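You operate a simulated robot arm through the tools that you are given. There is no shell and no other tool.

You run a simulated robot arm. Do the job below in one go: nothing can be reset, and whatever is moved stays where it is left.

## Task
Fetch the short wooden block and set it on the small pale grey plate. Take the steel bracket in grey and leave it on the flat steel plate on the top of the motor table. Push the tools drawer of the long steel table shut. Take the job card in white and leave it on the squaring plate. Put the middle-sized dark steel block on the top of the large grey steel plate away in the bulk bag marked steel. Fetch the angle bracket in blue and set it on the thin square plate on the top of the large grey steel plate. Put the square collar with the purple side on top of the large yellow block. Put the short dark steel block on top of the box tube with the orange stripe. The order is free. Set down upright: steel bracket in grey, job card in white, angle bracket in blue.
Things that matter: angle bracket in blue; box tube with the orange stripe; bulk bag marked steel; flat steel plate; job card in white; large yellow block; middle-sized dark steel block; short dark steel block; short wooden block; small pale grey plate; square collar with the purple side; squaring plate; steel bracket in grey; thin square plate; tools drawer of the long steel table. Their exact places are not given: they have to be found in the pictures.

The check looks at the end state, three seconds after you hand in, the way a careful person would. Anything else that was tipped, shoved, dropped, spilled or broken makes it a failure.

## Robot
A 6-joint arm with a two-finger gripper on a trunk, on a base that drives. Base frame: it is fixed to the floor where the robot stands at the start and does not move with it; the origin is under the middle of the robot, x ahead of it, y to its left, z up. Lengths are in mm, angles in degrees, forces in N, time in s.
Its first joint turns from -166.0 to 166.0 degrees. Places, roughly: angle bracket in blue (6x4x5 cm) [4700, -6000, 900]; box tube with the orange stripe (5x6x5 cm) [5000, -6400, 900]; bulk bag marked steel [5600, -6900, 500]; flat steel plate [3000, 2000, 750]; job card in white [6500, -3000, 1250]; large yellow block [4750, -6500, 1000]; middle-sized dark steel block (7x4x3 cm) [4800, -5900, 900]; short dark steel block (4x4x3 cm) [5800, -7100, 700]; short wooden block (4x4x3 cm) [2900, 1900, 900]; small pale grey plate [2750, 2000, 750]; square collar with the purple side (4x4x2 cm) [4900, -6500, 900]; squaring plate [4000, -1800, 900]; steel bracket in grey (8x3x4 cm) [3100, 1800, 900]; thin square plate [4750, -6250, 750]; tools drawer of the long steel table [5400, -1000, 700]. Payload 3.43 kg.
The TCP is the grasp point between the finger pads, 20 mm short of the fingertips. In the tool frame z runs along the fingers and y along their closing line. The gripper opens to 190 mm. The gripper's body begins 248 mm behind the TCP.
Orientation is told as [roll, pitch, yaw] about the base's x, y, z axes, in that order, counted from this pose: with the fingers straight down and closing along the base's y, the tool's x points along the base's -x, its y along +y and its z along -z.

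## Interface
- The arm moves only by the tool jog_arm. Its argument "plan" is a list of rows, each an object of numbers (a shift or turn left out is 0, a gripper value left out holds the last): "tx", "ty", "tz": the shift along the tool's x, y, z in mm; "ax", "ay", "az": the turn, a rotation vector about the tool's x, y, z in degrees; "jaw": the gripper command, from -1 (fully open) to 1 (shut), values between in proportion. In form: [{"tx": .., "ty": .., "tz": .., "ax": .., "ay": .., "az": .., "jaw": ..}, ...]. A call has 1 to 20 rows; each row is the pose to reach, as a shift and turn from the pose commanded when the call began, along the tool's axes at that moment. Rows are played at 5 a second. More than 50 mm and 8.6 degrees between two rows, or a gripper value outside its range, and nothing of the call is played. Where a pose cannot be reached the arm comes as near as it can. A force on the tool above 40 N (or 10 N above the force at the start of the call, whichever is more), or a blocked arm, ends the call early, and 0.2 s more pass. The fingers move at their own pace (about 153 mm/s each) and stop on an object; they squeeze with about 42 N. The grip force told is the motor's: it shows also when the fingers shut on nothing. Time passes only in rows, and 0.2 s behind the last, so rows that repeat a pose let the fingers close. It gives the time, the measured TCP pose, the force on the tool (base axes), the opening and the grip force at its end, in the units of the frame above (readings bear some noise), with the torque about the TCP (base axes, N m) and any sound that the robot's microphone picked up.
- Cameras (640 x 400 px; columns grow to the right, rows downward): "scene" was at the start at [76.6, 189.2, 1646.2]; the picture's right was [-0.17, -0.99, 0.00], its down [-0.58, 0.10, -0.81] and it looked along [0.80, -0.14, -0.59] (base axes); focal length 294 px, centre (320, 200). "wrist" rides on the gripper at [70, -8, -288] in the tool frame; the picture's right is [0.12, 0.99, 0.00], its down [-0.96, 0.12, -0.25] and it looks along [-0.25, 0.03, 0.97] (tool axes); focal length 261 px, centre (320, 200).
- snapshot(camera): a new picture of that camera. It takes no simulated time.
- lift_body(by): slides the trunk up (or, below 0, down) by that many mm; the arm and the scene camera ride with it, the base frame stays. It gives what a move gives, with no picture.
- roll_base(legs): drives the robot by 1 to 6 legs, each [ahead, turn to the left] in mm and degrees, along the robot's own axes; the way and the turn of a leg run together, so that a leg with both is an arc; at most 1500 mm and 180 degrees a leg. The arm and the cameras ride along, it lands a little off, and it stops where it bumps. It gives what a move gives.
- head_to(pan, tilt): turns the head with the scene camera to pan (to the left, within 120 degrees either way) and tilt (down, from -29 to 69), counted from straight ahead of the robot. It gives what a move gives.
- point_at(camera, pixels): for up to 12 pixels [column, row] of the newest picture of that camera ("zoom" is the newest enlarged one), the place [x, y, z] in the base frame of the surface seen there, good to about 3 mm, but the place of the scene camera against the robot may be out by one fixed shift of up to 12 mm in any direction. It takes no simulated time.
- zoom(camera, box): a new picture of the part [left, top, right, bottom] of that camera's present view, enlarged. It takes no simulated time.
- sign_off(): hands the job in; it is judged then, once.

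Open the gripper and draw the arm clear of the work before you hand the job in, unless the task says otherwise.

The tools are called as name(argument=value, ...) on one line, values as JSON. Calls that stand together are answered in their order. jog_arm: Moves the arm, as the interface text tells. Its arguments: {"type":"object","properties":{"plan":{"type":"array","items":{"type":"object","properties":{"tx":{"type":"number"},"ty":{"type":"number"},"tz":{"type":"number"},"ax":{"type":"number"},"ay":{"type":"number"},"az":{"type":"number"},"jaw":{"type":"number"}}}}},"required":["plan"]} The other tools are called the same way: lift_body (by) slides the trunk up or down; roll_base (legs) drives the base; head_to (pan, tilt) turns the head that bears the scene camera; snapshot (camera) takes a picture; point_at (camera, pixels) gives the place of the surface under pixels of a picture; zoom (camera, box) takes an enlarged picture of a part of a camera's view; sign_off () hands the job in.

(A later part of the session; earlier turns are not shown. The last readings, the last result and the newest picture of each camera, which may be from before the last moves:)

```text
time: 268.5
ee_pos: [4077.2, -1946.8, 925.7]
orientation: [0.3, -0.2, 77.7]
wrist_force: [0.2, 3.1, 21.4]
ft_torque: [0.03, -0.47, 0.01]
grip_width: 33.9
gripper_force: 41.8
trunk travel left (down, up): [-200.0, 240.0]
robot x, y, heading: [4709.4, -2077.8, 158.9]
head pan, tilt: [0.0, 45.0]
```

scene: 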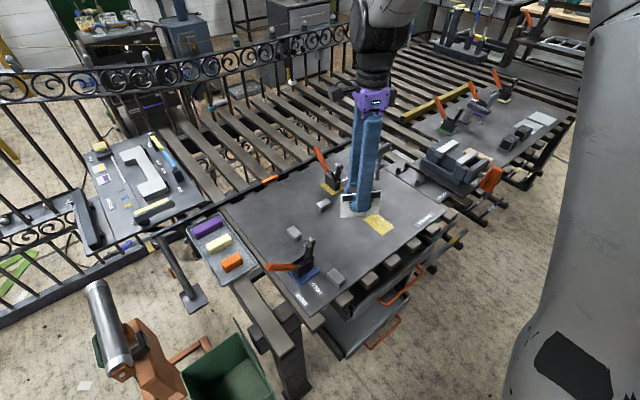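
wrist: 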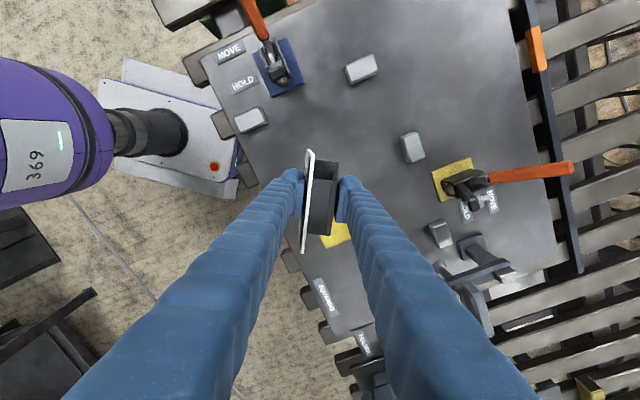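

The card touches (21 N). I ease 2 mm, open, and rise.

jog_arm(plan=[{"tz": -1}, {"tz": -2}, {"tz": -2, "jaw": 0.5}, {"tz": -2, "jaw": 0.2}, {"tz": -2}, {"tz": -2}, {"tz": -15}, {"tz": -40}, {"tz": -70}, {"tz": -100}, {"tz": -130}, {"tz": -160}, {"tz": -190}, {"tz": -190}])

snapshot(camera="wrist")

zoom(camera="scene", box=[220, 150, 460, 320])

```text
time: 271.5
ee_pos: [4076.9, -1946.9, 1114.3]
orientation: [0.2, -0.2, 77.7]
wrist_force: [1.1, 0.0, 0.6]
ft_torque: [-0.04, -0.04, 0.01]
grip_width: 75.8
gripper_force: 0.2
trunk travel left (down, up): [-200.0, 240.0]
robot x, y, heading: [4710.4, -2075.1, 158.8]
head pan, tilt: [0.0, 45.0]
```

```text
taken
```

wrist: 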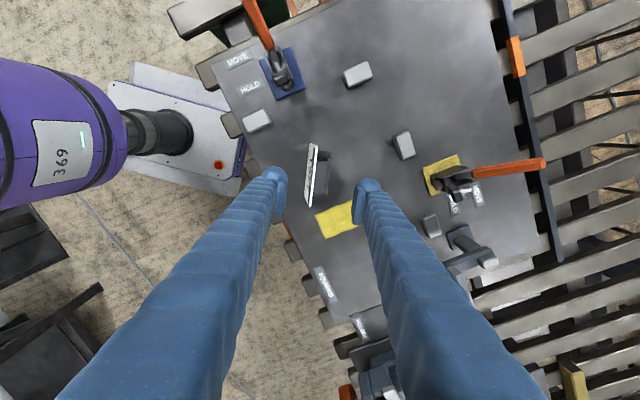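

```text
2.35 times, centred on (340, 235) of scene
```

zoom: 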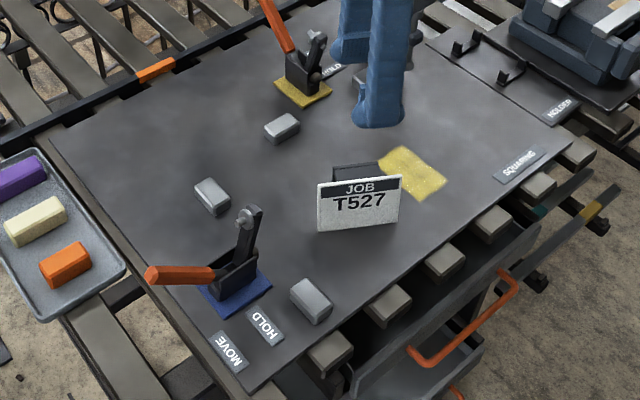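

The job card stands upright on the squaring plate. I back off and turn left in three legs toward the far welding table.

roll_base(legs=[[-420, 0]])

roll_base(legs=[[0, 37]])

roll_base(legs=[[0, 37]])

roll_base(legs=[[0, 37]])

head_to(pan=0, tilt=20)

snapshot(camera="scene")

```text
time: 274.8
ee_pos: [4467.6, -2103.6, 1114.7]
orientation: [0.2, -0.2, 78.4]
wrist_force: [-0.3, -0.3, -1.1]
ft_torque: [-0.01, 0.02, -0.01]
grip_width: 76.1
gripper_force: 0.0
trunk travel left (down, up): [-200.0, 240.0]
robot x, y, heading: [5101.8, -2223.9, 159.6]
head pan, tilt: [0.0, 45.0]
```

```text
time: 277.8
ee_pos: [4521.5, -2510.4, 1114.8]
orientation: [0.2, -0.2, 115.6]
wrist_force: [0.0, 0.9, -0.1]
ft_torque: [-0.04, 0.0, 0.02]
grip_width: 76.3
gripper_force: 0.1
trunk travel left (down, up): [-200.0, 240.0]
robot x, y, heading: [5090.3, -2188.8, -163.4]
head pan, tilt: [0.0, 45.0]
```

```text
time: 280.8
ee_pos: [4827.3, -2784.0, 1116.0]
orientation: [0.2, -0.2, 152.0]
wrist_force: [-0.5, 0.7, 0.0]
ft_torque: [0.01, 0.0, 0.02]
grip_width: 76.1
gripper_force: 0.1
trunk travel left (down, up): [-200.0, 240.0]
robot x, y, heading: [5060.5, -2163.5, -127.3]
head pan, tilt: [0.0, 45.0]
```

```text
time: 283.7
ee_pos: [5243.4, -2803.5, 1115.3]
orientation: [0.2, -0.2, -171.3]
wrist_force: [-0.3, 0.1, 0.1]
ft_torque: [-0.01, 0.0, 0.01]
grip_width: 76.4
gripper_force: 0.1
trunk travel left (down, up): [-200.0, 240.0]
robot x, y, heading: [5016.5, -2168.8, -90.7]
head pan, tilt: [0.0, 45.0]
```

```text
time: 284.6
ee_pos: [5242.7, -2803.4, 1116.1]
orientation: [0.2, -0.2, -171.3]
wrist_force: [-1.5, -0.6, 0.4]
ft_torque: [0.03, -0.16, 0.0]
grip_width: 75.9
gripper_force: 0.0
trunk travel left (down, up): [-200.0, 240.0]
robot x, y, heading: [5014.2, -2163.1, -90.9]
head pan, tilt: [0.0, 20.0]
```

```text
taken
```

scene: 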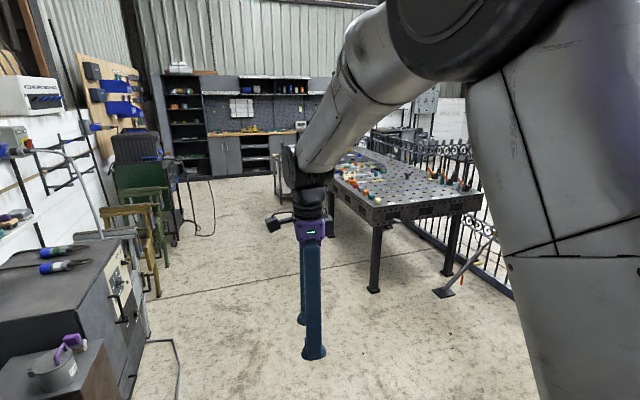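

The welding table is ahead right. I measure it before driving on.

point_at(camera="scene", pixels=[[373, 290], [447, 275], [372, 215], [480, 205], [330, 183], [440, 290], [330, 238], [280, 195], [215, 230], [160, 290], [270, 170], [250, 130]])

zoom(camera="scene", box=[250, 130, 500, 300])

```text
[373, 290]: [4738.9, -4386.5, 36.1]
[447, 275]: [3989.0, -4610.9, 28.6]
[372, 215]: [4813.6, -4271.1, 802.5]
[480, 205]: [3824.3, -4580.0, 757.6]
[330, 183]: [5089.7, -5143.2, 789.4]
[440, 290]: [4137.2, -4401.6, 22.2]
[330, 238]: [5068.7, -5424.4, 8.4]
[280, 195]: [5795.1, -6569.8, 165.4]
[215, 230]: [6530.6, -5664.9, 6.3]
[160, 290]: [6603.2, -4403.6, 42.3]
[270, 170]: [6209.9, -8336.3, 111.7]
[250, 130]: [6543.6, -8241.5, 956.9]
```

```text
2.35 times, centred on (375, 215) of scene
```

zoom: 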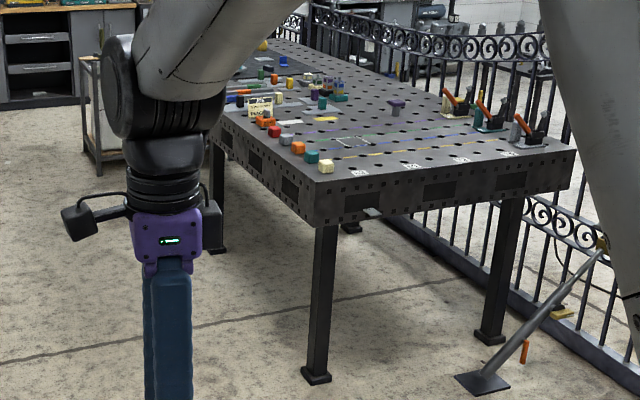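

The table's left edge runs from (4814,−4271) toward (5090,−5143). I drive down beside it to about (5450,−4700).

roll_base(legs=[[0, 10.5], [1300, 0], [1270, 0]])

head_to(pan=-40, tilt=25)

snapshot(camera="scene")

head_to(pan=0, tilt=25)

snapshot(camera="scene")

```text
time: 303.0
ee_pos: [5678.7, -5344.2, 1116.1]
orientation: [0.1, -0.2, -164.1]
wrist_force: [0.0, -0.1, 0.0]
ft_torque: [0.02, 0.03, -0.01]
grip_width: 76.2
gripper_force: 0.0
trunk travel left (down, up): [-200.0, 240.0]
robot x, y, heading: [5369.7, -4738.0, -83.2]
head pan, tilt: [0.0, 20.0]
```

```text
time: 304.1
ee_pos: [5678.6, -5344.8, 1115.7]
orientation: [0.2, -0.2, -164.1]
wrist_force: [0.5, 0.1, 0.2]
ft_torque: [0.01, 0.02, 0.02]
grip_width: 76.0
gripper_force: 0.0
trunk travel left (down, up): [-200.0, 240.0]
robot x, y, heading: [5372.1, -4740.4, -83.7]
head pan, tilt: [-40.0, 25.0]
```

```text
taken
```

scene: 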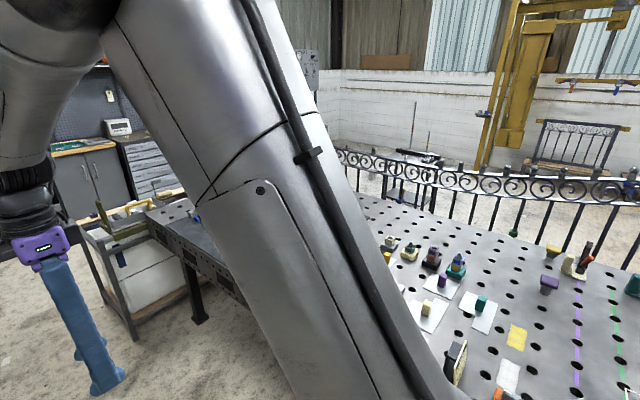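

```text
time: 305.1
ee_pos: [5678.1, -5344.1, 1116.6]
orientation: [0.2, -0.2, -164.1]
wrist_force: [-1.0, 0.0, 0.0]
ft_torque: [0.0, -0.01, -0.02]
grip_width: 76.1
gripper_force: 0.1
trunk travel left (down, up): [-200.0, 240.0]
robot x, y, heading: [5372.3, -4738.2, -83.7]
head pan, tilt: [0.0, 25.0]
```

```text
taken
```

scene: 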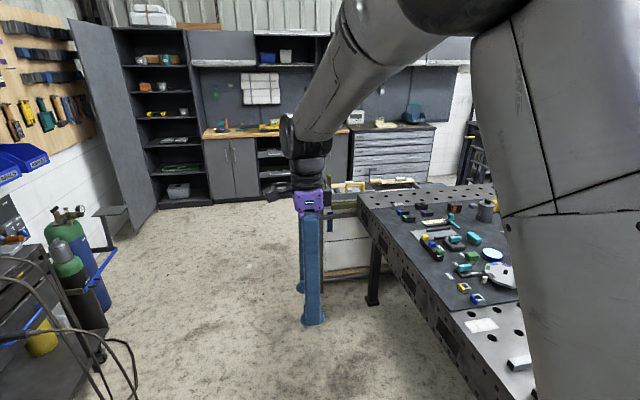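

The far end of the table holds a big grey plate with many small parts; a cart stands behind it. I zoom.

zoom(camera="scene", box=[300, 160, 530, 320])

point_at(camera="scene", pixels=[[360, 195], [372, 300], [490, 187], [440, 250], [495, 270], [330, 275], [345, 190], [490, 210], [460, 290], [410, 290], [500, 385], [320, 195]])

```text
2.50 times, centred on (415, 240) of scene
```

zoom: 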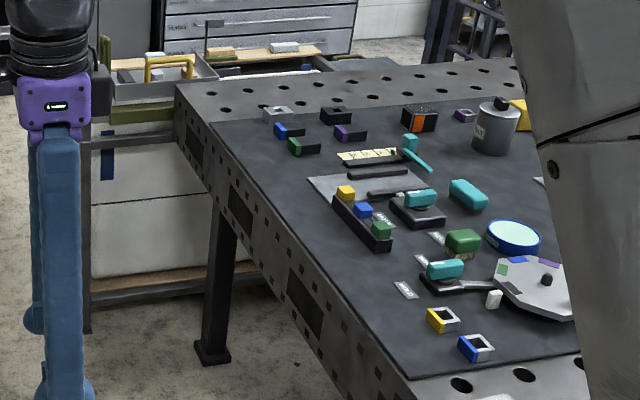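

```text
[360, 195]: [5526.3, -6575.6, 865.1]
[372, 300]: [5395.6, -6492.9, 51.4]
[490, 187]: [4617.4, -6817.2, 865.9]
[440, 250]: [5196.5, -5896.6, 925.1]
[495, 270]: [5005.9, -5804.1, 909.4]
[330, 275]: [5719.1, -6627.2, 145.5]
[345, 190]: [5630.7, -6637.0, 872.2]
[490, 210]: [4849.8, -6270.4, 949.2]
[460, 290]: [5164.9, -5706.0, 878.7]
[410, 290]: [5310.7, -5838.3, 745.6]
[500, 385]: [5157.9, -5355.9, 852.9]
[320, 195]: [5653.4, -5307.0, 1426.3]
```

Targets sit 450–700 mm in from the table's left edge. I park parallel to the edge about 300 mm out, so the arm can work to the right, and survey with the wrist camera.

roll_base(legs=[[0, 6.7], [1190, 0], [0, 4]])

snapshot(camera="wrist")

head_to(pan=10, tilt=35)

snapshot(camera="scene")

```text
time: 314.6
ee_pos: [6034.9, -6434.6, 1116.2]
orientation: [0.2, -0.2, -154.4]
wrist_force: [-0.3, -0.5, -0.2]
ft_torque: [0.01, -0.02, 0.01]
grip_width: 76.2
gripper_force: 0.0
trunk travel left (down, up): [-200.0, 240.0]
robot x, y, heading: [5630.4, -5888.6, -73.8]
head pan, tilt: [0.0, 25.0]
```

```text
taken
```

wrist: 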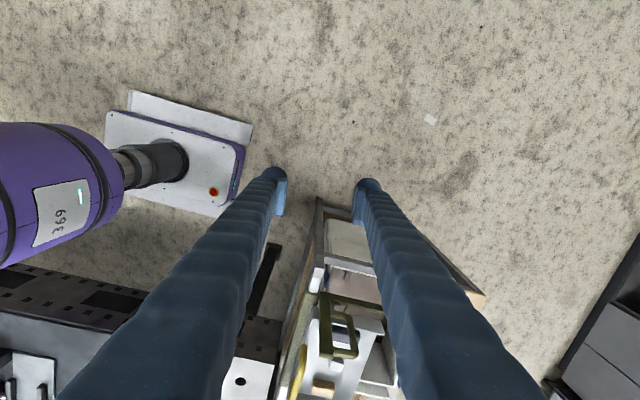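

```text
time: 315.3
ee_pos: [6034.8, -6434.6, 1117.5]
orientation: [0.2, -0.2, -154.4]
wrist_force: [-0.4, 0.8, 0.3]
ft_torque: [-0.03, 0.01, -0.03]
grip_width: 76.0
gripper_force: 0.0
trunk travel left (down, up): [-200.0, 240.0]
robot x, y, heading: [5625.9, -5890.5, -73.9]
head pan, tilt: [10.0, 35.0]
```

```text
taken
```

scene: 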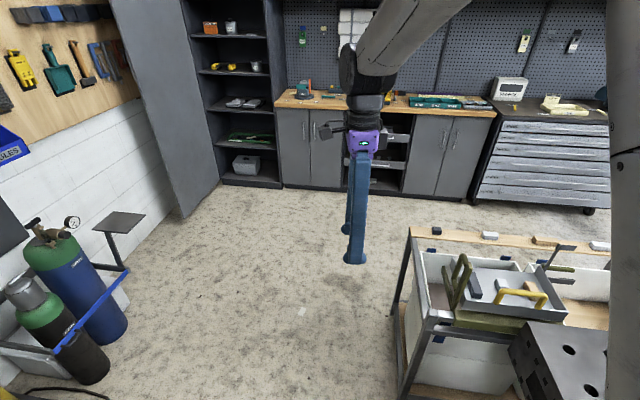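

The cart behind the table end holds white bags and a tray. I zoom on it and measure.

zoom(camera="scene", box=[390, 210, 620, 400])

point_at(camera="scene", pixels=[[437, 231], [490, 236], [410, 235], [400, 395], [425, 275], [540, 300], [590, 290], [460, 350], [475, 285], [600, 320], [520, 350], [395, 300]])

```text
2.11 times, centred on (505, 305) of scene
```

zoom: 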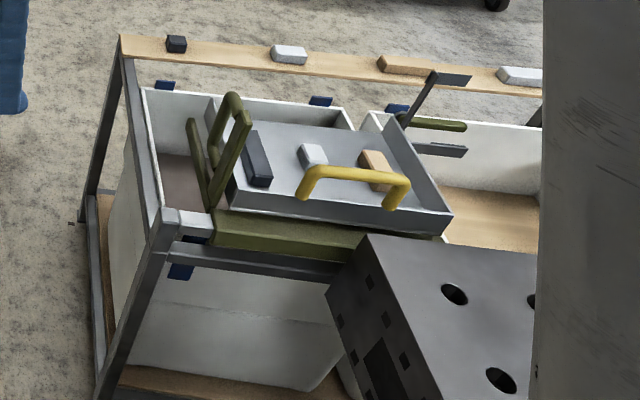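

```text
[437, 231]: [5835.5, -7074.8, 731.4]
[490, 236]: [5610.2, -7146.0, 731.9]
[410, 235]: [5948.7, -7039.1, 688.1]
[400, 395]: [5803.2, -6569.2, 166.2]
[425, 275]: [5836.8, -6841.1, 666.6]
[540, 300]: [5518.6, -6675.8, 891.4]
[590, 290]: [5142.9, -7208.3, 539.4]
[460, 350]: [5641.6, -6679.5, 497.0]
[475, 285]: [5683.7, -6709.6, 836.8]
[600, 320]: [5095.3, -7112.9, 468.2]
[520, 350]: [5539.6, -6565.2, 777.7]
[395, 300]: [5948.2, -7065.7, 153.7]
```

The dark block on the cart's wooden ledge at (5835,−7075,731) is likely the short steel block. To survey the table I raise the trunk and swing the arm to the right along an arc.

lift_body(by=150)

jog_arm(plan=[{"tx": -29.2, "ty": 5.2, "az": 2.5}, {"tx": -58.6, "ty": 9.1, "az": 5}, {"tx": -88.1, "ty": 11.7, "az": 7.5}, {"tx": -117.8, "ty": 13, "az": 10}, {"tx": -147.4, "ty": 13.1, "az": 12.5}, {"tx": -177.1, "ty": 11.8, "az": 15}, {"tx": -206.7, "ty": 9.2, "az": 17.5}, {"tx": -236.1, "ty": 5.4, "az": 20}, {"tx": -265.3, "ty": 0.3, "az": 22.5}, {"tx": -294.2, "ty": -6.2, "az": 25}, {"tx": -322.9, "ty": -13.8, "az": 27.5}, {"tx": -351.2, "ty": -22.7, "az": 30}, {"tx": -379.1, "ty": -32.8, "az": 32.5}, {"tx": -406.5, "ty": -44.1, "az": 35}])

jog_arm(plan=[{"tx": -29.2, "ty": 5.2, "az": 2.5}, {"tx": -58.6, "ty": 9.1, "az": 5}, {"tx": -88.1, "ty": 11.7, "az": 7.5}, {"tx": -117.8, "ty": 13, "az": 10}, {"tx": -147.4, "ty": 13.1, "az": 12.5}, {"tx": -177.1, "ty": 11.8, "az": 15}, {"tx": -206.7, "ty": 9.2, "az": 17.5}, {"tx": -236.1, "ty": 5.4, "az": 20}, {"tx": -265.3, "ty": 0.3, "az": 22.5}, {"tx": -294.2, "ty": -6.2, "az": 25}, {"tx": -322.9, "ty": -13.8, "az": 27.5}, {"tx": -351.2, "ty": -22.7, "az": 30}, {"tx": -379.1, "ty": -32.8, "az": 32.5}, {"tx": -406.5, "ty": -44.1, "az": 35}])

jog_arm(plan=[{"tx": -29.2, "ty": 5.2, "az": 2.5}, {"tx": -58.6, "ty": 9.1, "az": 5}, {"tx": -88.1, "ty": 11.7, "az": 7.5}, {"tx": -117.8, "ty": 13, "az": 10}, {"tx": -147.4, "ty": 13.1, "az": 12.5}, {"tx": -177.1, "ty": 11.8, "az": 15}, {"tx": -206.7, "ty": 9.2, "az": 17.5}, {"tx": -236.1, "ty": 5.4, "az": 20}, {"tx": -265.3, "ty": 0.3, "az": 22.5}, {"tx": -294.2, "ty": -6.2, "az": 25}, {"tx": -322.9, "ty": -13.8, "az": 27.5}, {"tx": -351.2, "ty": -22.7, "az": 30}, {"tx": -379.1, "ty": -32.8, "az": 32.5}, {"tx": -406.5, "ty": -44.1, "az": 35}])

snapshot(camera="wrist")

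```text
time: 317.0
ee_pos: [6035.3, -6434.4, 1266.2]
orientation: [0.1, -0.2, -154.4]
wrist_force: [0.7, -0.4, 0.2]
ft_torque: [0.02, -0.01, 0.01]
grip_width: 76.0
gripper_force: 0.0
trunk travel left (down, up): [-350.0, 90.0]
robot x, y, heading: [5631.2, -5895.2, -73.7]
head pan, tilt: [10.0, 35.0]
```

```text
time: 320.0
ee_pos: [5649.5, -6569.8, 1268.0]
orientation: [0.4, 0.1, 170.7]
wrist_force: [-0.2, 0.6, -0.8]
ft_torque: [0.0, -0.07, 0.01]
grip_width: 75.9
gripper_force: 0.0
trunk travel left (down, up): [-350.0, 90.0]
robot x, y, heading: [5629.8, -5894.4, -73.8]
head pan, tilt: [10.0, 35.0]
```

```text
time: 323.0
ee_pos: [5254.8, -6457.8, 1267.6]
orientation: [0.2, 0.2, 135.6]
wrist_force: [0.6, 0.9, -0.2]
ft_torque: [-0.04, -0.01, -0.01]
grip_width: 76.0
gripper_force: 0.1
trunk travel left (down, up): [-350.0, 90.0]
robot x, y, heading: [5630.4, -5895.3, -73.8]
head pan, tilt: [10.0, 35.0]
```

```text
time: 326.0
ee_pos: [4994.5, -6143.3, 1269.2]
orientation: [0.1, 0.3, 100.5]
wrist_force: [-0.7, 0.3, -0.2]
ft_torque: [-0.06, -0.01, -0.02]
grip_width: 76.0
gripper_force: 0.0
trunk travel left (down, up): [-350.0, 90.0]
robot x, y, heading: [5628.8, -5889.5, -73.6]
head pan, tilt: [10.0, 35.0]
```

```text
taken
```

wrist: 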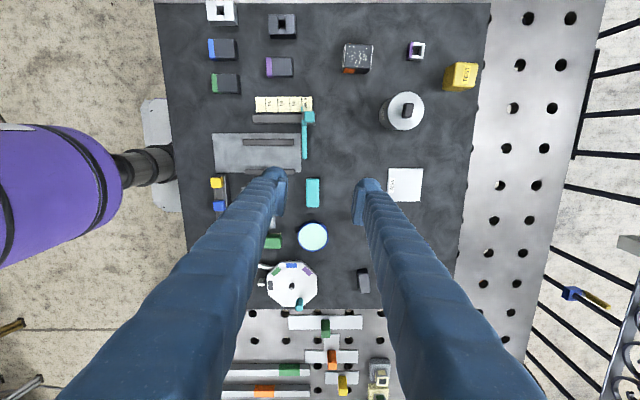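

Excellent overview of the large grey plate. I zoom and measure the candidates.

zoom(camera="wrist", box=[190, 0, 500, 200])

point_at(camera="wrist", pixels=[[405, 185], [357, 58], [415, 50], [460, 75], [364, 282], [282, 25], [280, 67], [402, 110], [445, 250], [222, 48], [350, 120], [480, 10]])

zoom(camera="wrist", box=[240, 170, 480, 320])

```text
2.00 times, centred on (345, 100) of wrist
```

zoom: 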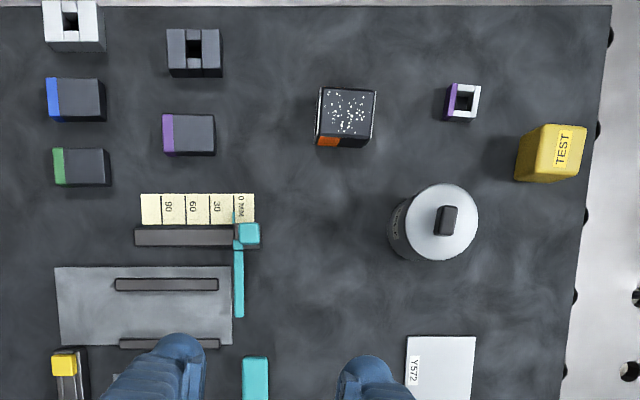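

```text
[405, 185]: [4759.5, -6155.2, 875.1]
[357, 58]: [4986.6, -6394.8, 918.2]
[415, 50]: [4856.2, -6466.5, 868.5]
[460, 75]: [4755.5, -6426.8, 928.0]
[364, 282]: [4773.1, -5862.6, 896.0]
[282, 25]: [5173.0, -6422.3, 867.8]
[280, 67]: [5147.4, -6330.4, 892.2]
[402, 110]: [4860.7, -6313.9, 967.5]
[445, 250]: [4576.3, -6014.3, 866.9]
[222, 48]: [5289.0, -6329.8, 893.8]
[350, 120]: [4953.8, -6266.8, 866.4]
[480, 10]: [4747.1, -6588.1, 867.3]
```

```text
2.67 times, centred on (360, 245) of wrist
```

zoom: 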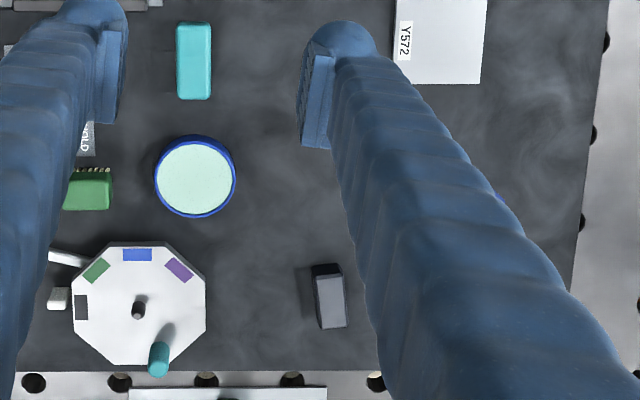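

Found: plate Y572 (4760,−6155), box tube with orange (4987,−6395), collar (4856,−6466), TEST yellow block (4756,−6427), dark block (4773,−5863). The blue bracket must hide behind the right finger; I shift the arm to reveal it.

jog_arm(plan=[{"tx": -16, "ty": 16}, {"tx": -32, "ty": 32}, {"tx": -48, "ty": 48}, {"tx": -64, "ty": 64}, {"tx": -80, "ty": 80}, {"tx": -96, "ty": 98}, {"tx": -112, "ty": 114}, {"tx": -126, "ty": 129}, {"tx": -126, "ty": 129}])

snapshot(camera="wrist")

```text
time: 328.0
ee_pos: [4845.4, -6043.1, 1266.1]
orientation: [0.1, 0.3, 100.6]
wrist_force: [1.3, -0.8, 0.4]
ft_torque: [0.02, 0.01, 0.0]
grip_width: 75.9
gripper_force: 0.2
trunk travel left (down, up): [-350.0, 90.0]
robot x, y, heading: [5629.4, -5893.5, -74.0]
head pan, tilt: [10.0, 35.0]
```

```text
taken
```

wrist: 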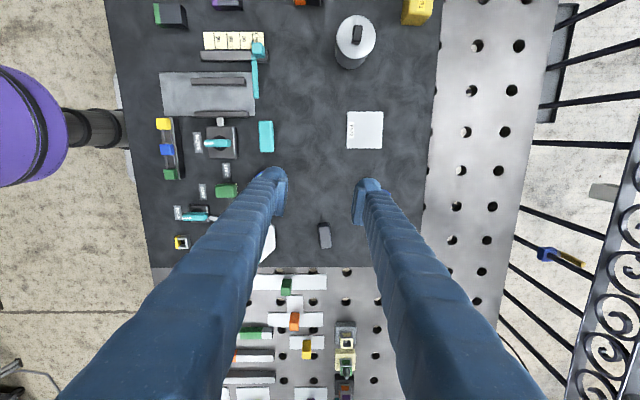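

The blue bracket should be right behind the right finger at about (4650,−6010). I shift further so that it falls between the fingers.

jog_arm(plan=[{"ty": 20}, {"ty": 42}, {"ty": 64}, {"ty": 86}, {"ty": 108}, {"ty": 128}, {"ty": 128}])

snapshot(camera="wrist")

```text
time: 329.6
ee_pos: [4719.9, -6066.8, 1266.9]
orientation: [0.1, 0.3, 100.6]
wrist_force: [0.5, 0.1, -0.1]
ft_torque: [0.04, -0.01, 0.01]
grip_width: 75.8
gripper_force: 0.0
trunk travel left (down, up): [-350.0, 90.0]
robot x, y, heading: [5628.5, -5892.6, -73.9]
head pan, tilt: [10.0, 35.0]
```

```text
taken
```

wrist: 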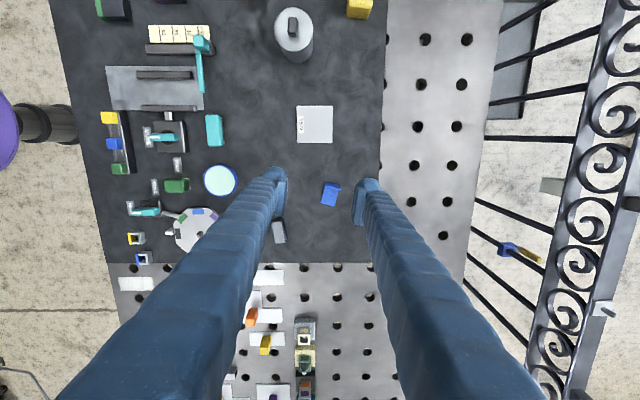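

The blue bracket is at (331,194). I zoom on it and measure.

zoom(camera="wrist", box=[290, 90, 370, 240])

zoom(camera="wrist", box=[306, 174, 356, 214])

point_at(camera="wrist", pixels=[[331, 194], [326, 185], [338, 187], [335, 205], [323, 202], [329, 190], [314, 124], [299, 106], [331, 106], [332, 142], [299, 141], [350, 195]])

```text
2.67 times, centred on (330, 165) of wrist
```

zoom: 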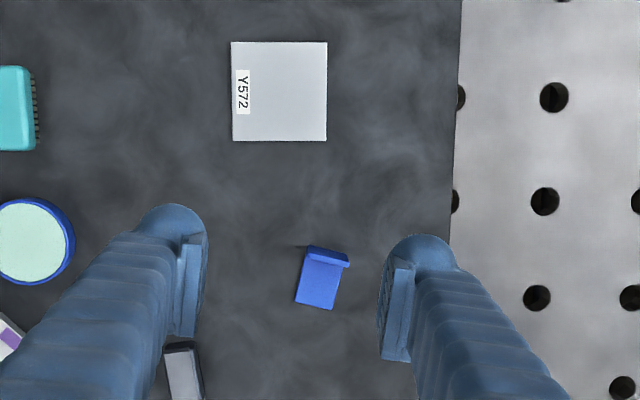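

```text
10.00 times, centred on (331, 194) of wrist
```

zoom: 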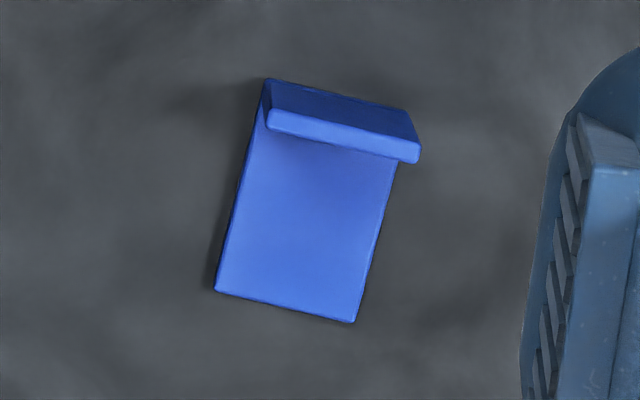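

```text
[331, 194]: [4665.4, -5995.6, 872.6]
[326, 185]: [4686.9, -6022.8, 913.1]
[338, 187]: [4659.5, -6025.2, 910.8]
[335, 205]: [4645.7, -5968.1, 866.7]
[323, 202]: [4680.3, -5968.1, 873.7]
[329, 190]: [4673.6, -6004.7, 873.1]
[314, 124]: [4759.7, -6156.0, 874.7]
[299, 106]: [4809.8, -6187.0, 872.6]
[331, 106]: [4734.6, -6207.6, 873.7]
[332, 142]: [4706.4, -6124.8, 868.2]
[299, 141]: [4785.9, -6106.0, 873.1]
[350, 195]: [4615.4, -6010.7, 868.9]
```

The bracket is an L: base 60×40, upright at its −y end, top z≈913; it lies 964 mm from the axis, near the limit. I shimmy the base ~60 mm nearer to the table.

roll_base(legs=[[0, 9], [-190, 0], [0, -18], [190, 0], [0, 10]])

snapshot(camera="wrist")

```text
time: 336.3
ee_pos: [4670.5, -6120.0, 1266.7]
orientation: [0.1, 0.3, 102.2]
wrist_force: [-0.1, -0.8, -0.2]
ft_torque: [0.11, -0.06, -0.02]
grip_width: 75.8
gripper_force: 0.0
trunk travel left (down, up): [-350.0, 90.0]
robot x, y, heading: [5574.6, -5914.9, -72.4]
head pan, tilt: [10.0, 35.0]
```

```text
taken
```

wrist: 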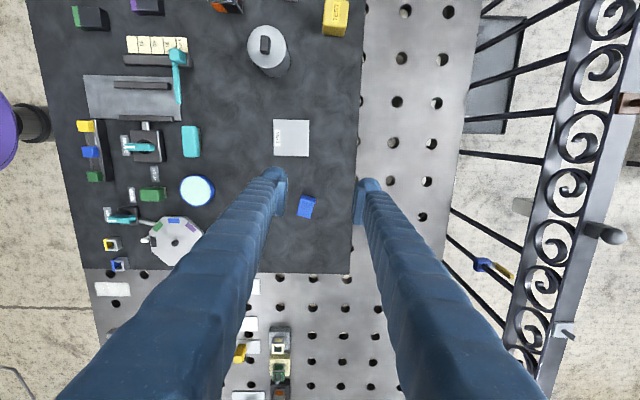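

Now the axis is 241 mm from the edge. I go over the bracket's upright, rotating to yaw ≈184° and descending to z≈1080.

jog_arm(plan=[{"tx": -6, "ty": -1, "tz": 5, "az": -5}, {"tx": -12, "ty": -3, "tz": 15, "az": -10}, {"tx": -18, "ty": -4, "tz": 25, "az": -15}, {"tx": -24, "ty": -6, "tz": 35, "az": -20}, {"tx": -30, "ty": -7, "tz": 47, "az": -25}, {"tx": -36, "ty": -9, "tz": 59, "az": -30}, {"tx": -42, "ty": -10, "tz": 71, "az": -35}, {"tx": -48, "ty": -12, "tz": 83, "az": -40}, {"tx": -54, "ty": -13, "tz": 95, "az": -45}, {"tx": -60, "ty": -15, "tz": 107, "az": -50}, {"tx": -66, "ty": -16, "tz": 119, "az": -55}, {"tx": -72, "ty": -18, "tz": 131, "az": -60}, {"tx": -78, "ty": -19, "tz": 143, "az": -65}, {"tx": -84, "ty": -21, "tz": 155, "az": -70}, {"tx": -90, "ty": -22, "tz": 167, "az": -75}, {"tx": -96, "ty": -24, "tz": 179, "az": -79}, {"tx": -102, "ty": -25, "tz": 187, "az": -82.2}, {"tx": -102, "ty": -25, "tz": 187, "az": -82.2}])

snapshot(camera="wrist")

zoom(camera="wrist", box=[260, 120, 380, 220])

```text
time: 340.1
ee_pos: [4675.5, -6015.8, 1078.5]
orientation: [0.4, 0.0, -175.5]
wrist_force: [0.1, -0.4, 0.0]
ft_torque: [0.0, 0.0, 0.03]
grip_width: 76.2
gripper_force: 0.1
trunk travel left (down, up): [-350.0, 90.0]
robot x, y, heading: [5575.9, -5918.2, -72.3]
head pan, tilt: [10.0, 35.0]
```

```text
taken
```

wrist: 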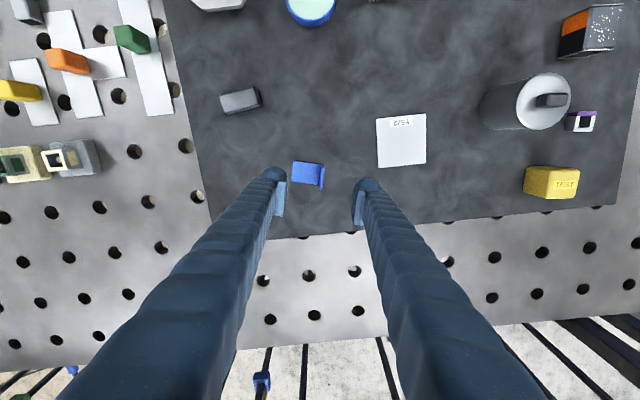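

```text
4.00 times, centred on (320, 170) of wrist
```

zoom: 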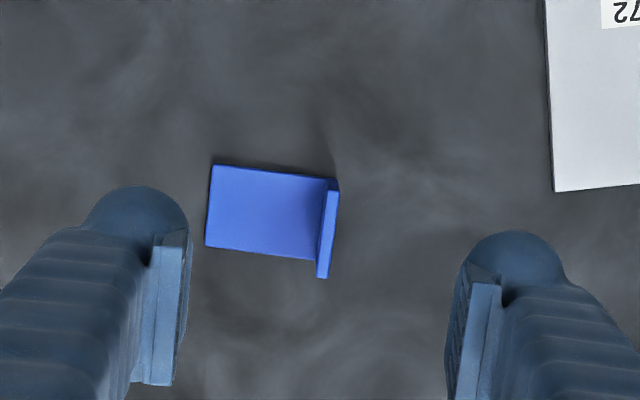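

The upright is aligned with the finger pads. I shift 4 mm/−6 mm and descend to z≈898 so that the inner finger stays just above the base plate, then close.

jog_arm(plan=[{"tx": -3, "ty": 2, "tz": 15, "ax": 0.2}, {"tx": -6, "ty": 4, "tz": 35, "ax": 0.4}, {"tx": -6, "ty": 4, "tz": 55, "ax": 0.4}, {"tx": -6, "ty": 4, "tz": 75, "ax": 0.4}, {"tx": -6, "ty": 4, "tz": 95, "ax": 0.4}, {"tx": -6, "ty": 4, "tz": 115, "ax": 0.4}, {"tx": -6, "ty": 4, "tz": 135, "ax": 0.4}, {"tx": -6, "ty": 4, "tz": 150, "ax": 0.4}, {"tx": -6, "ty": 4, "tz": 150, "ax": 0.4}])

snapshot(camera="wrist")

zoom(camera="wrist", box=[260, 130, 380, 230])

```text
time: 342.1
ee_pos: [4669.0, -6021.9, 931.3]
orientation: [-0.1, 0.0, -175.6]
wrist_force: [0.3, 0.2, 0.1]
ft_torque: [-0.02, 0.01, 0.0]
grip_width: 75.9
gripper_force: 0.0
trunk travel left (down, up): [-350.0, 90.0]
robot x, y, heading: [5576.5, -5916.4, -72.1]
head pan, tilt: [10.0, 35.0]
```

```text
taken
```

wrist: 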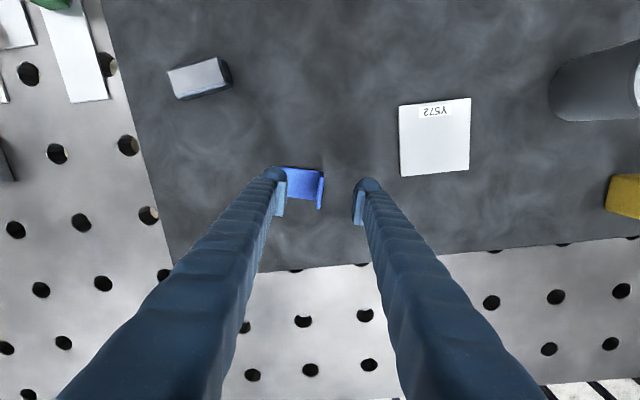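

```text
4.00 times, centred on (320, 180) of wrist
```

zoom: 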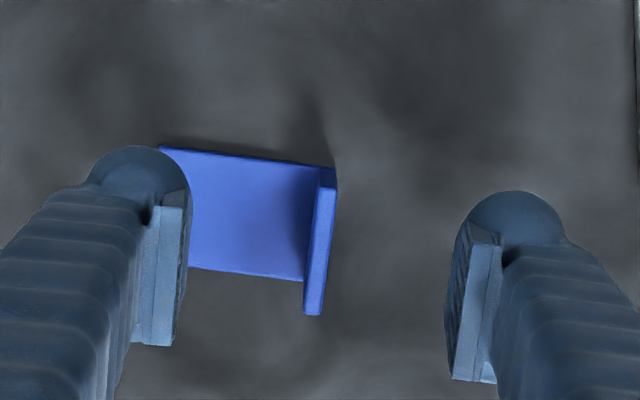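

The upright is centred. I descend 33 mm and close.

jog_arm(plan=[{"tz": 8}, {"tz": 16}, {"tz": 24}, {"tz": 30}, {"tz": 33}, {"tz": 33}, {"tz": 33, "jaw": 1}, {"tz": 33}, {"tz": 33}, {"tz": 33}])

jog_arm(plan=[{"tz": -3}, {"tz": -7}, {"tz": -12}, {"tz": -18}, {"tz": -26}, {"tz": -34}, {"tz": -42}, {"tz": -50}, {"tz": -60}, {"tz": -60}])

zoom(camera="wrist", box=[260, 110, 500, 260])

```text
time: 344.3
ee_pos: [4670.0, -6020.2, 895.9]
orientation: [-0.1, -0.1, -175.6]
wrist_force: [-0.8, -0.7, -0.4]
ft_torque: [-0.01, 0.0, 0.01]
grip_width: 6.0
gripper_force: 39.3
trunk travel left (down, up): [-350.0, 90.0]
robot x, y, heading: [5574.8, -5913.2, -72.0]
head pan, tilt: [10.0, 35.0]
```

```text
time: 346.5
ee_pos: [4669.9, -6020.6, 957.3]
orientation: [-0.1, 0.0, -175.5]
wrist_force: [-1.3, 0.2, -1.5]
ft_torque: [-0.02, 0.03, -0.04]
grip_width: 6.0
gripper_force: 39.0
trunk travel left (down, up): [-350.0, 90.0]
robot x, y, heading: [5575.7, -5921.0, -72.2]
head pan, tilt: [10.0, 35.0]
```

```text
2.67 times, centred on (380, 185) of wrist
```

zoom: 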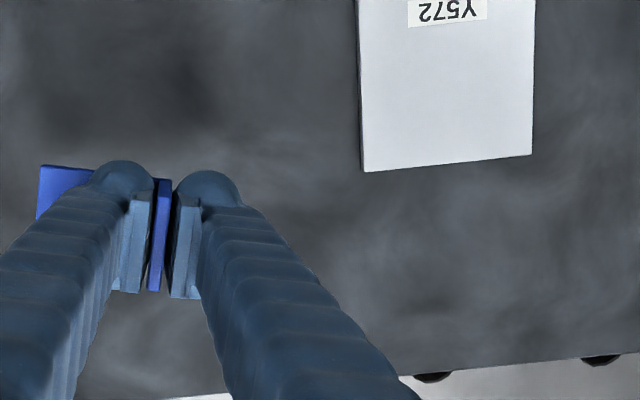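

Bracket is held by its upright. I carry it so that its base centres on plate Y572.

jog_arm(plan=[{"tx": 6, "ty": 13}, {"tx": 12, "ty": 27}, {"tx": 19, "ty": 41}, {"tx": 26, "ty": 55}, {"tx": 33, "ty": 70}, {"tx": 40, "ty": 85}, {"tx": 47, "ty": 100}, {"tx": 54, "ty": 115}, {"tx": 61, "ty": 130}, {"tx": 67, "ty": 145}, {"tx": 73, "ty": 158}, {"tx": 78, "ty": 169}, {"tx": 78, "ty": 169}])

snapshot(camera="wrist")

zoom(camera="wrist", box=[220, 100, 400, 240])

```text
time: 349.3
ee_pos: [4760.5, -6183.2, 955.8]
orientation: [0.0, -0.1, -175.6]
wrist_force: [-0.4, -0.1, -1.6]
ft_torque: [-0.03, 0.01, -0.05]
grip_width: 6.1
gripper_force: 39.3
trunk travel left (down, up): [-350.0, 90.0]
robot x, y, heading: [5576.1, -5915.1, -72.2]
head pan, tilt: [10.0, 35.0]
```

```text
taken
```

wrist: 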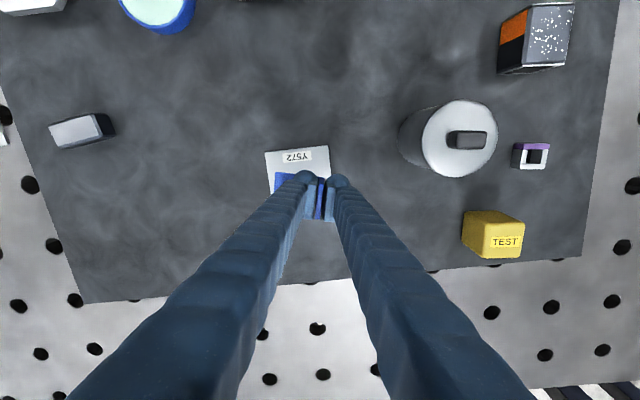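

```text
2.86 times, centred on (310, 170) of wrist
```

zoom: 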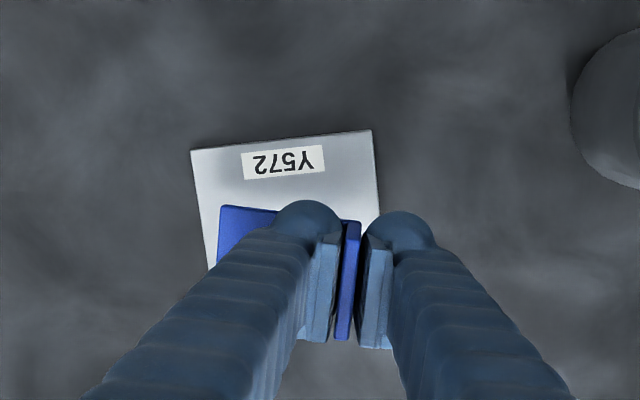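

Bracket is nearly centred on the plate; I shift +5/+3 mm and lower, ending with small steps.

jog_arm(plan=[{"tx": 2, "ty": 1, "tz": 8}, {"tx": 5, "ty": 3, "tz": 18}, {"tx": 5, "ty": 3, "tz": 28}, {"tx": 5, "ty": 3, "tz": 38}, {"tx": 5, "ty": 3, "tz": 45}, {"tx": 5, "ty": 3, "tz": 48}, {"tx": 5, "ty": 3, "tz": 48}])

jog_arm(plan=[{"tz": 1}, {"tz": 2}, {"tz": 3}, {"tz": 4}, {"tz": 5}, {"tz": 6}, {"tz": 6}])

```text
time: 350.9
ee_pos: [4764.0, -6185.7, 909.6]
orientation: [-0.1, -0.1, -175.6]
wrist_force: [-0.4, -0.5, -1.9]
ft_torque: [0.0, 0.01, -0.02]
grip_width: 6.1
gripper_force: 38.9
trunk travel left (down, up): [-350.0, 90.0]
robot x, y, heading: [5579.6, -5917.2, -72.0]
head pan, tilt: [10.0, 35.0]
```

```text
time: 352.5
ee_pos: [4766.5, -6184.3, 902.1]
orientation: [-0.1, 0.0, -175.6]
wrist_force: [-0.3, 0.1, -2.2]
ft_torque: [-0.06, -0.01, 0.0]
grip_width: 5.8
gripper_force: 39.0
trunk travel left (down, up): [-350.0, 90.0]
robot x, y, heading: [5576.1, -5917.5, -72.0]
head pan, tilt: [10.0, 35.0]
```

No contact yet at 902; I step down further.

jog_arm(plan=[{"tz": 1}, {"tz": 2}, {"tz": 3}, {"tz": 3}])

```text
time: 353.5
ee_pos: [4765.1, -6184.5, 901.4]
orientation: [-0.1, -0.2, -175.6]
wrist_force: [0.9, 0.7, 13.9]
ft_torque: [0.04, -0.18, -0.02]
grip_width: 5.8
gripper_force: 39.2
trunk travel left (down, up): [-350.0, 90.0]
robot x, y, heading: [5575.1, -5915.0, -72.3]
head pan, tilt: [10.0, 35.0]
```

Contact at 14 N. I ease, open moderately and rise.

jog_arm(plan=[{"tz": -1}, {"tz": -2}, {"tz": -2, "jaw": 0.6}, {"tz": -3, "jaw": 0.6}, {"tz": -3}, {"tz": -10}, {"tz": -25}, {"tz": -45}, {"tz": -70}, {"tz": -95}, {"tz": -120}, {"tz": -145}, {"tz": -150}])

snapshot(camera="wrist")

zoom(camera="wrist", box=[240, 100, 400, 230])

```text
time: 356.3
ee_pos: [4764.7, -6185.1, 1049.0]
orientation: [-0.1, -0.2, -175.6]
wrist_force: [-0.4, 1.2, -0.1]
ft_torque: [0.01, 0.01, -0.02]
grip_width: 38.0
gripper_force: 0.1
trunk travel left (down, up): [-350.0, 90.0]
robot x, y, heading: [5577.4, -5916.9, -72.3]
head pan, tilt: [10.0, 35.0]
```

```text
taken
```

wrist: 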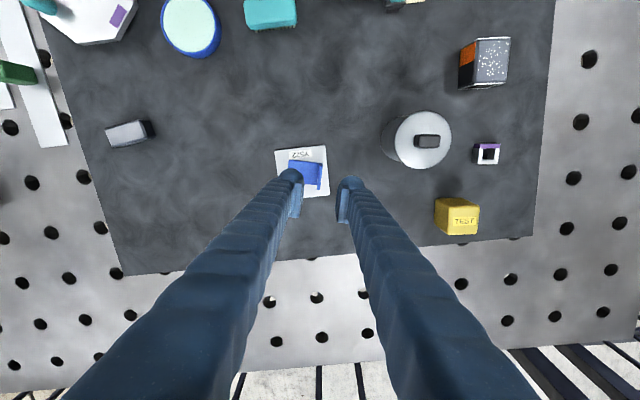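

```text
3.08 times, centred on (320, 165) of wrist
```

zoom: 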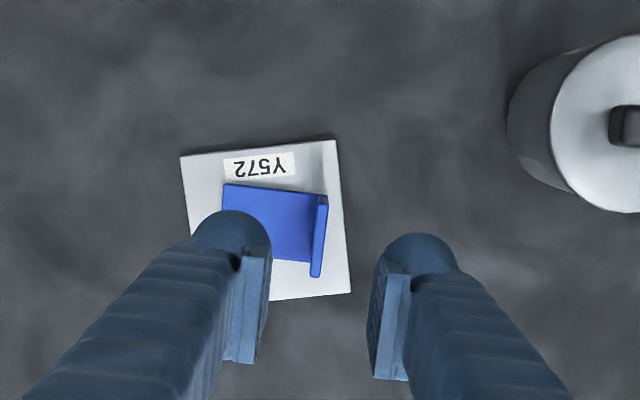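

The blue bracket stands on plate Y572. Next the dark block at (4773,−5863): I move above it, turning to yaw ≈114° (its long axis).

jog_arm(plan=[{"tx": 2, "ty": -18, "az": 4}, {"tx": 4, "ty": -38, "az": 8}, {"tx": 6, "ty": -58, "az": 12}, {"tx": 8, "ty": -78, "az": 16}, {"tx": 10, "ty": -98, "az": 20}, {"tx": 12, "ty": -118, "az": 24}, {"tx": 14, "ty": -138, "az": 28}, {"tx": 16, "ty": -158, "az": 32}, {"tx": 18, "ty": -178, "az": 36}, {"tx": 20, "ty": -198, "az": 40}, {"tx": 22, "ty": -218, "az": 45}, {"tx": 24, "ty": -238, "az": 50}, {"tx": 26, "ty": -258, "az": 55}, {"tx": 28, "ty": -278, "az": 60}, {"tx": 30, "ty": -298, "az": 65}, {"tx": 33, "ty": -320, "az": 70.4, "jaw": 0.2}, {"tx": 33, "ty": -320, "az": 70.4}])

snapshot(camera="wrist")

zoom(camera="wrist", box=[260, 120, 380, 220])

```text
time: 359.9
ee_pos: [4774.6, -5864.0, 1048.9]
orientation: [0.1, -0.2, 114.0]
wrist_force: [0.5, 0.8, -1.0]
ft_torque: [-0.01, 0.02, -0.01]
grip_width: 76.0
gripper_force: 0.1
trunk travel left (down, up): [-350.0, 90.0]
robot x, y, heading: [5577.2, -5914.9, -72.0]
head pan, tilt: [10.0, 35.0]
```

```text
taken
```

wrist: 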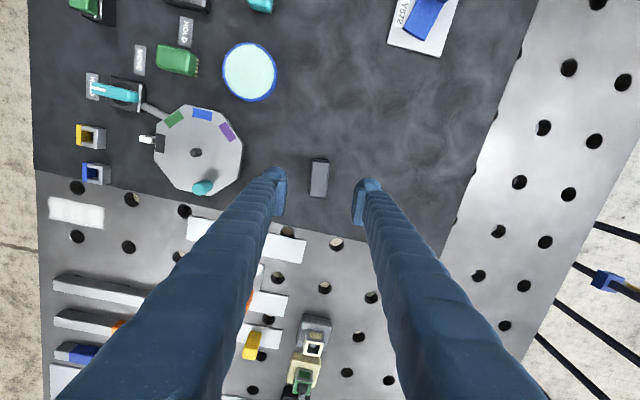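

```text
4.00 times, centred on (320, 170) of wrist
```

zoom: 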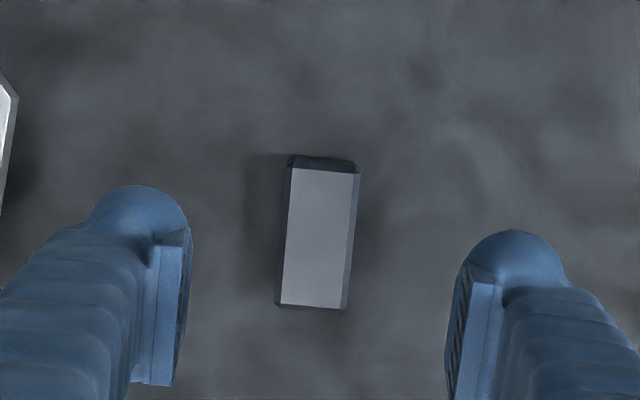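

The block is 30 mm wide and ~3° off. I correct by −7.5 mm and 2.5°, descend to z≈889 and close.

jog_arm(plan=[{"tx": -4, "tz": 15, "az": -1}, {"tx": -7.5, "tz": 35, "az": -2.5}, {"tx": -7.5, "tz": 55, "az": -2.5}, {"tx": -7.5, "tz": 75, "az": -2.5}, {"tx": -7.5, "tz": 95, "az": -2.5}, {"tx": -7.5, "tz": 115, "az": -2.5}, {"tx": -7.5, "tz": 135, "az": -2.5}, {"tx": -7.5, "tz": 150, "az": -2.5}, {"tx": -7.5, "tz": 158, "az": -2.5}, {"tx": -7.5, "tz": 160, "az": -2.5}, {"tx": -7.5, "tz": 160, "az": -2.5}, {"tx": -7.5, "tz": 160, "az": -2.5, "jaw": 1}, {"tx": -7.5, "tz": 160, "az": -2.5}, {"tx": -7.5, "tz": 160, "az": -2.5}, {"tx": -7.5, "tz": 160, "az": -2.5}])

jog_arm(plan=[{"tz": -3}, {"tz": -7}, {"tz": -12}, {"tz": -18}, {"tz": -26}, {"tz": -36}, {"tz": -48}, {"tz": -62}, {"tz": -78}, {"tz": -96}, {"tz": -114}, {"tz": -132}, {"tz": -150}, {"tz": -170}, {"tz": -190}, {"tz": -210}, {"tz": -225}, {"tz": -225}])

snapshot(camera="wrist")

```text
time: 363.1
ee_pos: [4769.5, -5856.9, 889.3]
orientation: [0.0, -0.1, 116.5]
wrist_force: [0.4, 0.3, 1.4]
ft_torque: [0.02, 0.0, -0.08]
grip_width: 30.8
gripper_force: 42.3
trunk travel left (down, up): [-350.0, 90.0]
robot x, y, heading: [5575.5, -5918.8, -72.5]
head pan, tilt: [10.0, 35.0]
```

```text
time: 366.9
ee_pos: [4769.5, -5858.8, 1116.5]
orientation: [-0.1, -0.1, 116.4]
wrist_force: [-0.8, -0.9, -4.0]
ft_torque: [0.02, 0.01, 0.02]
grip_width: 31.2
gripper_force: 42.0
trunk travel left (down, up): [-350.0, 90.0]
robot x, y, heading: [5574.3, -5918.9, -72.0]
head pan, tilt: [10.0, 35.0]
```

```text
taken
```

wrist: 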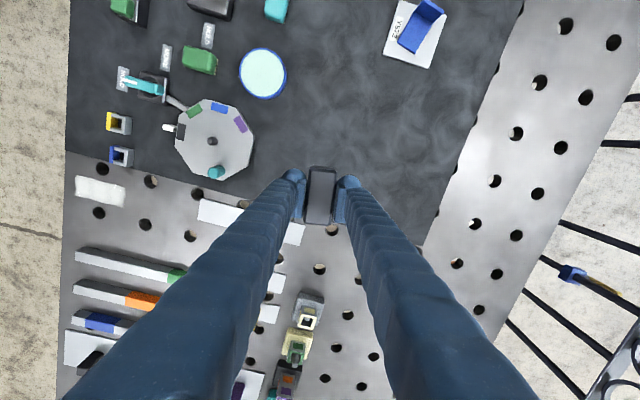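

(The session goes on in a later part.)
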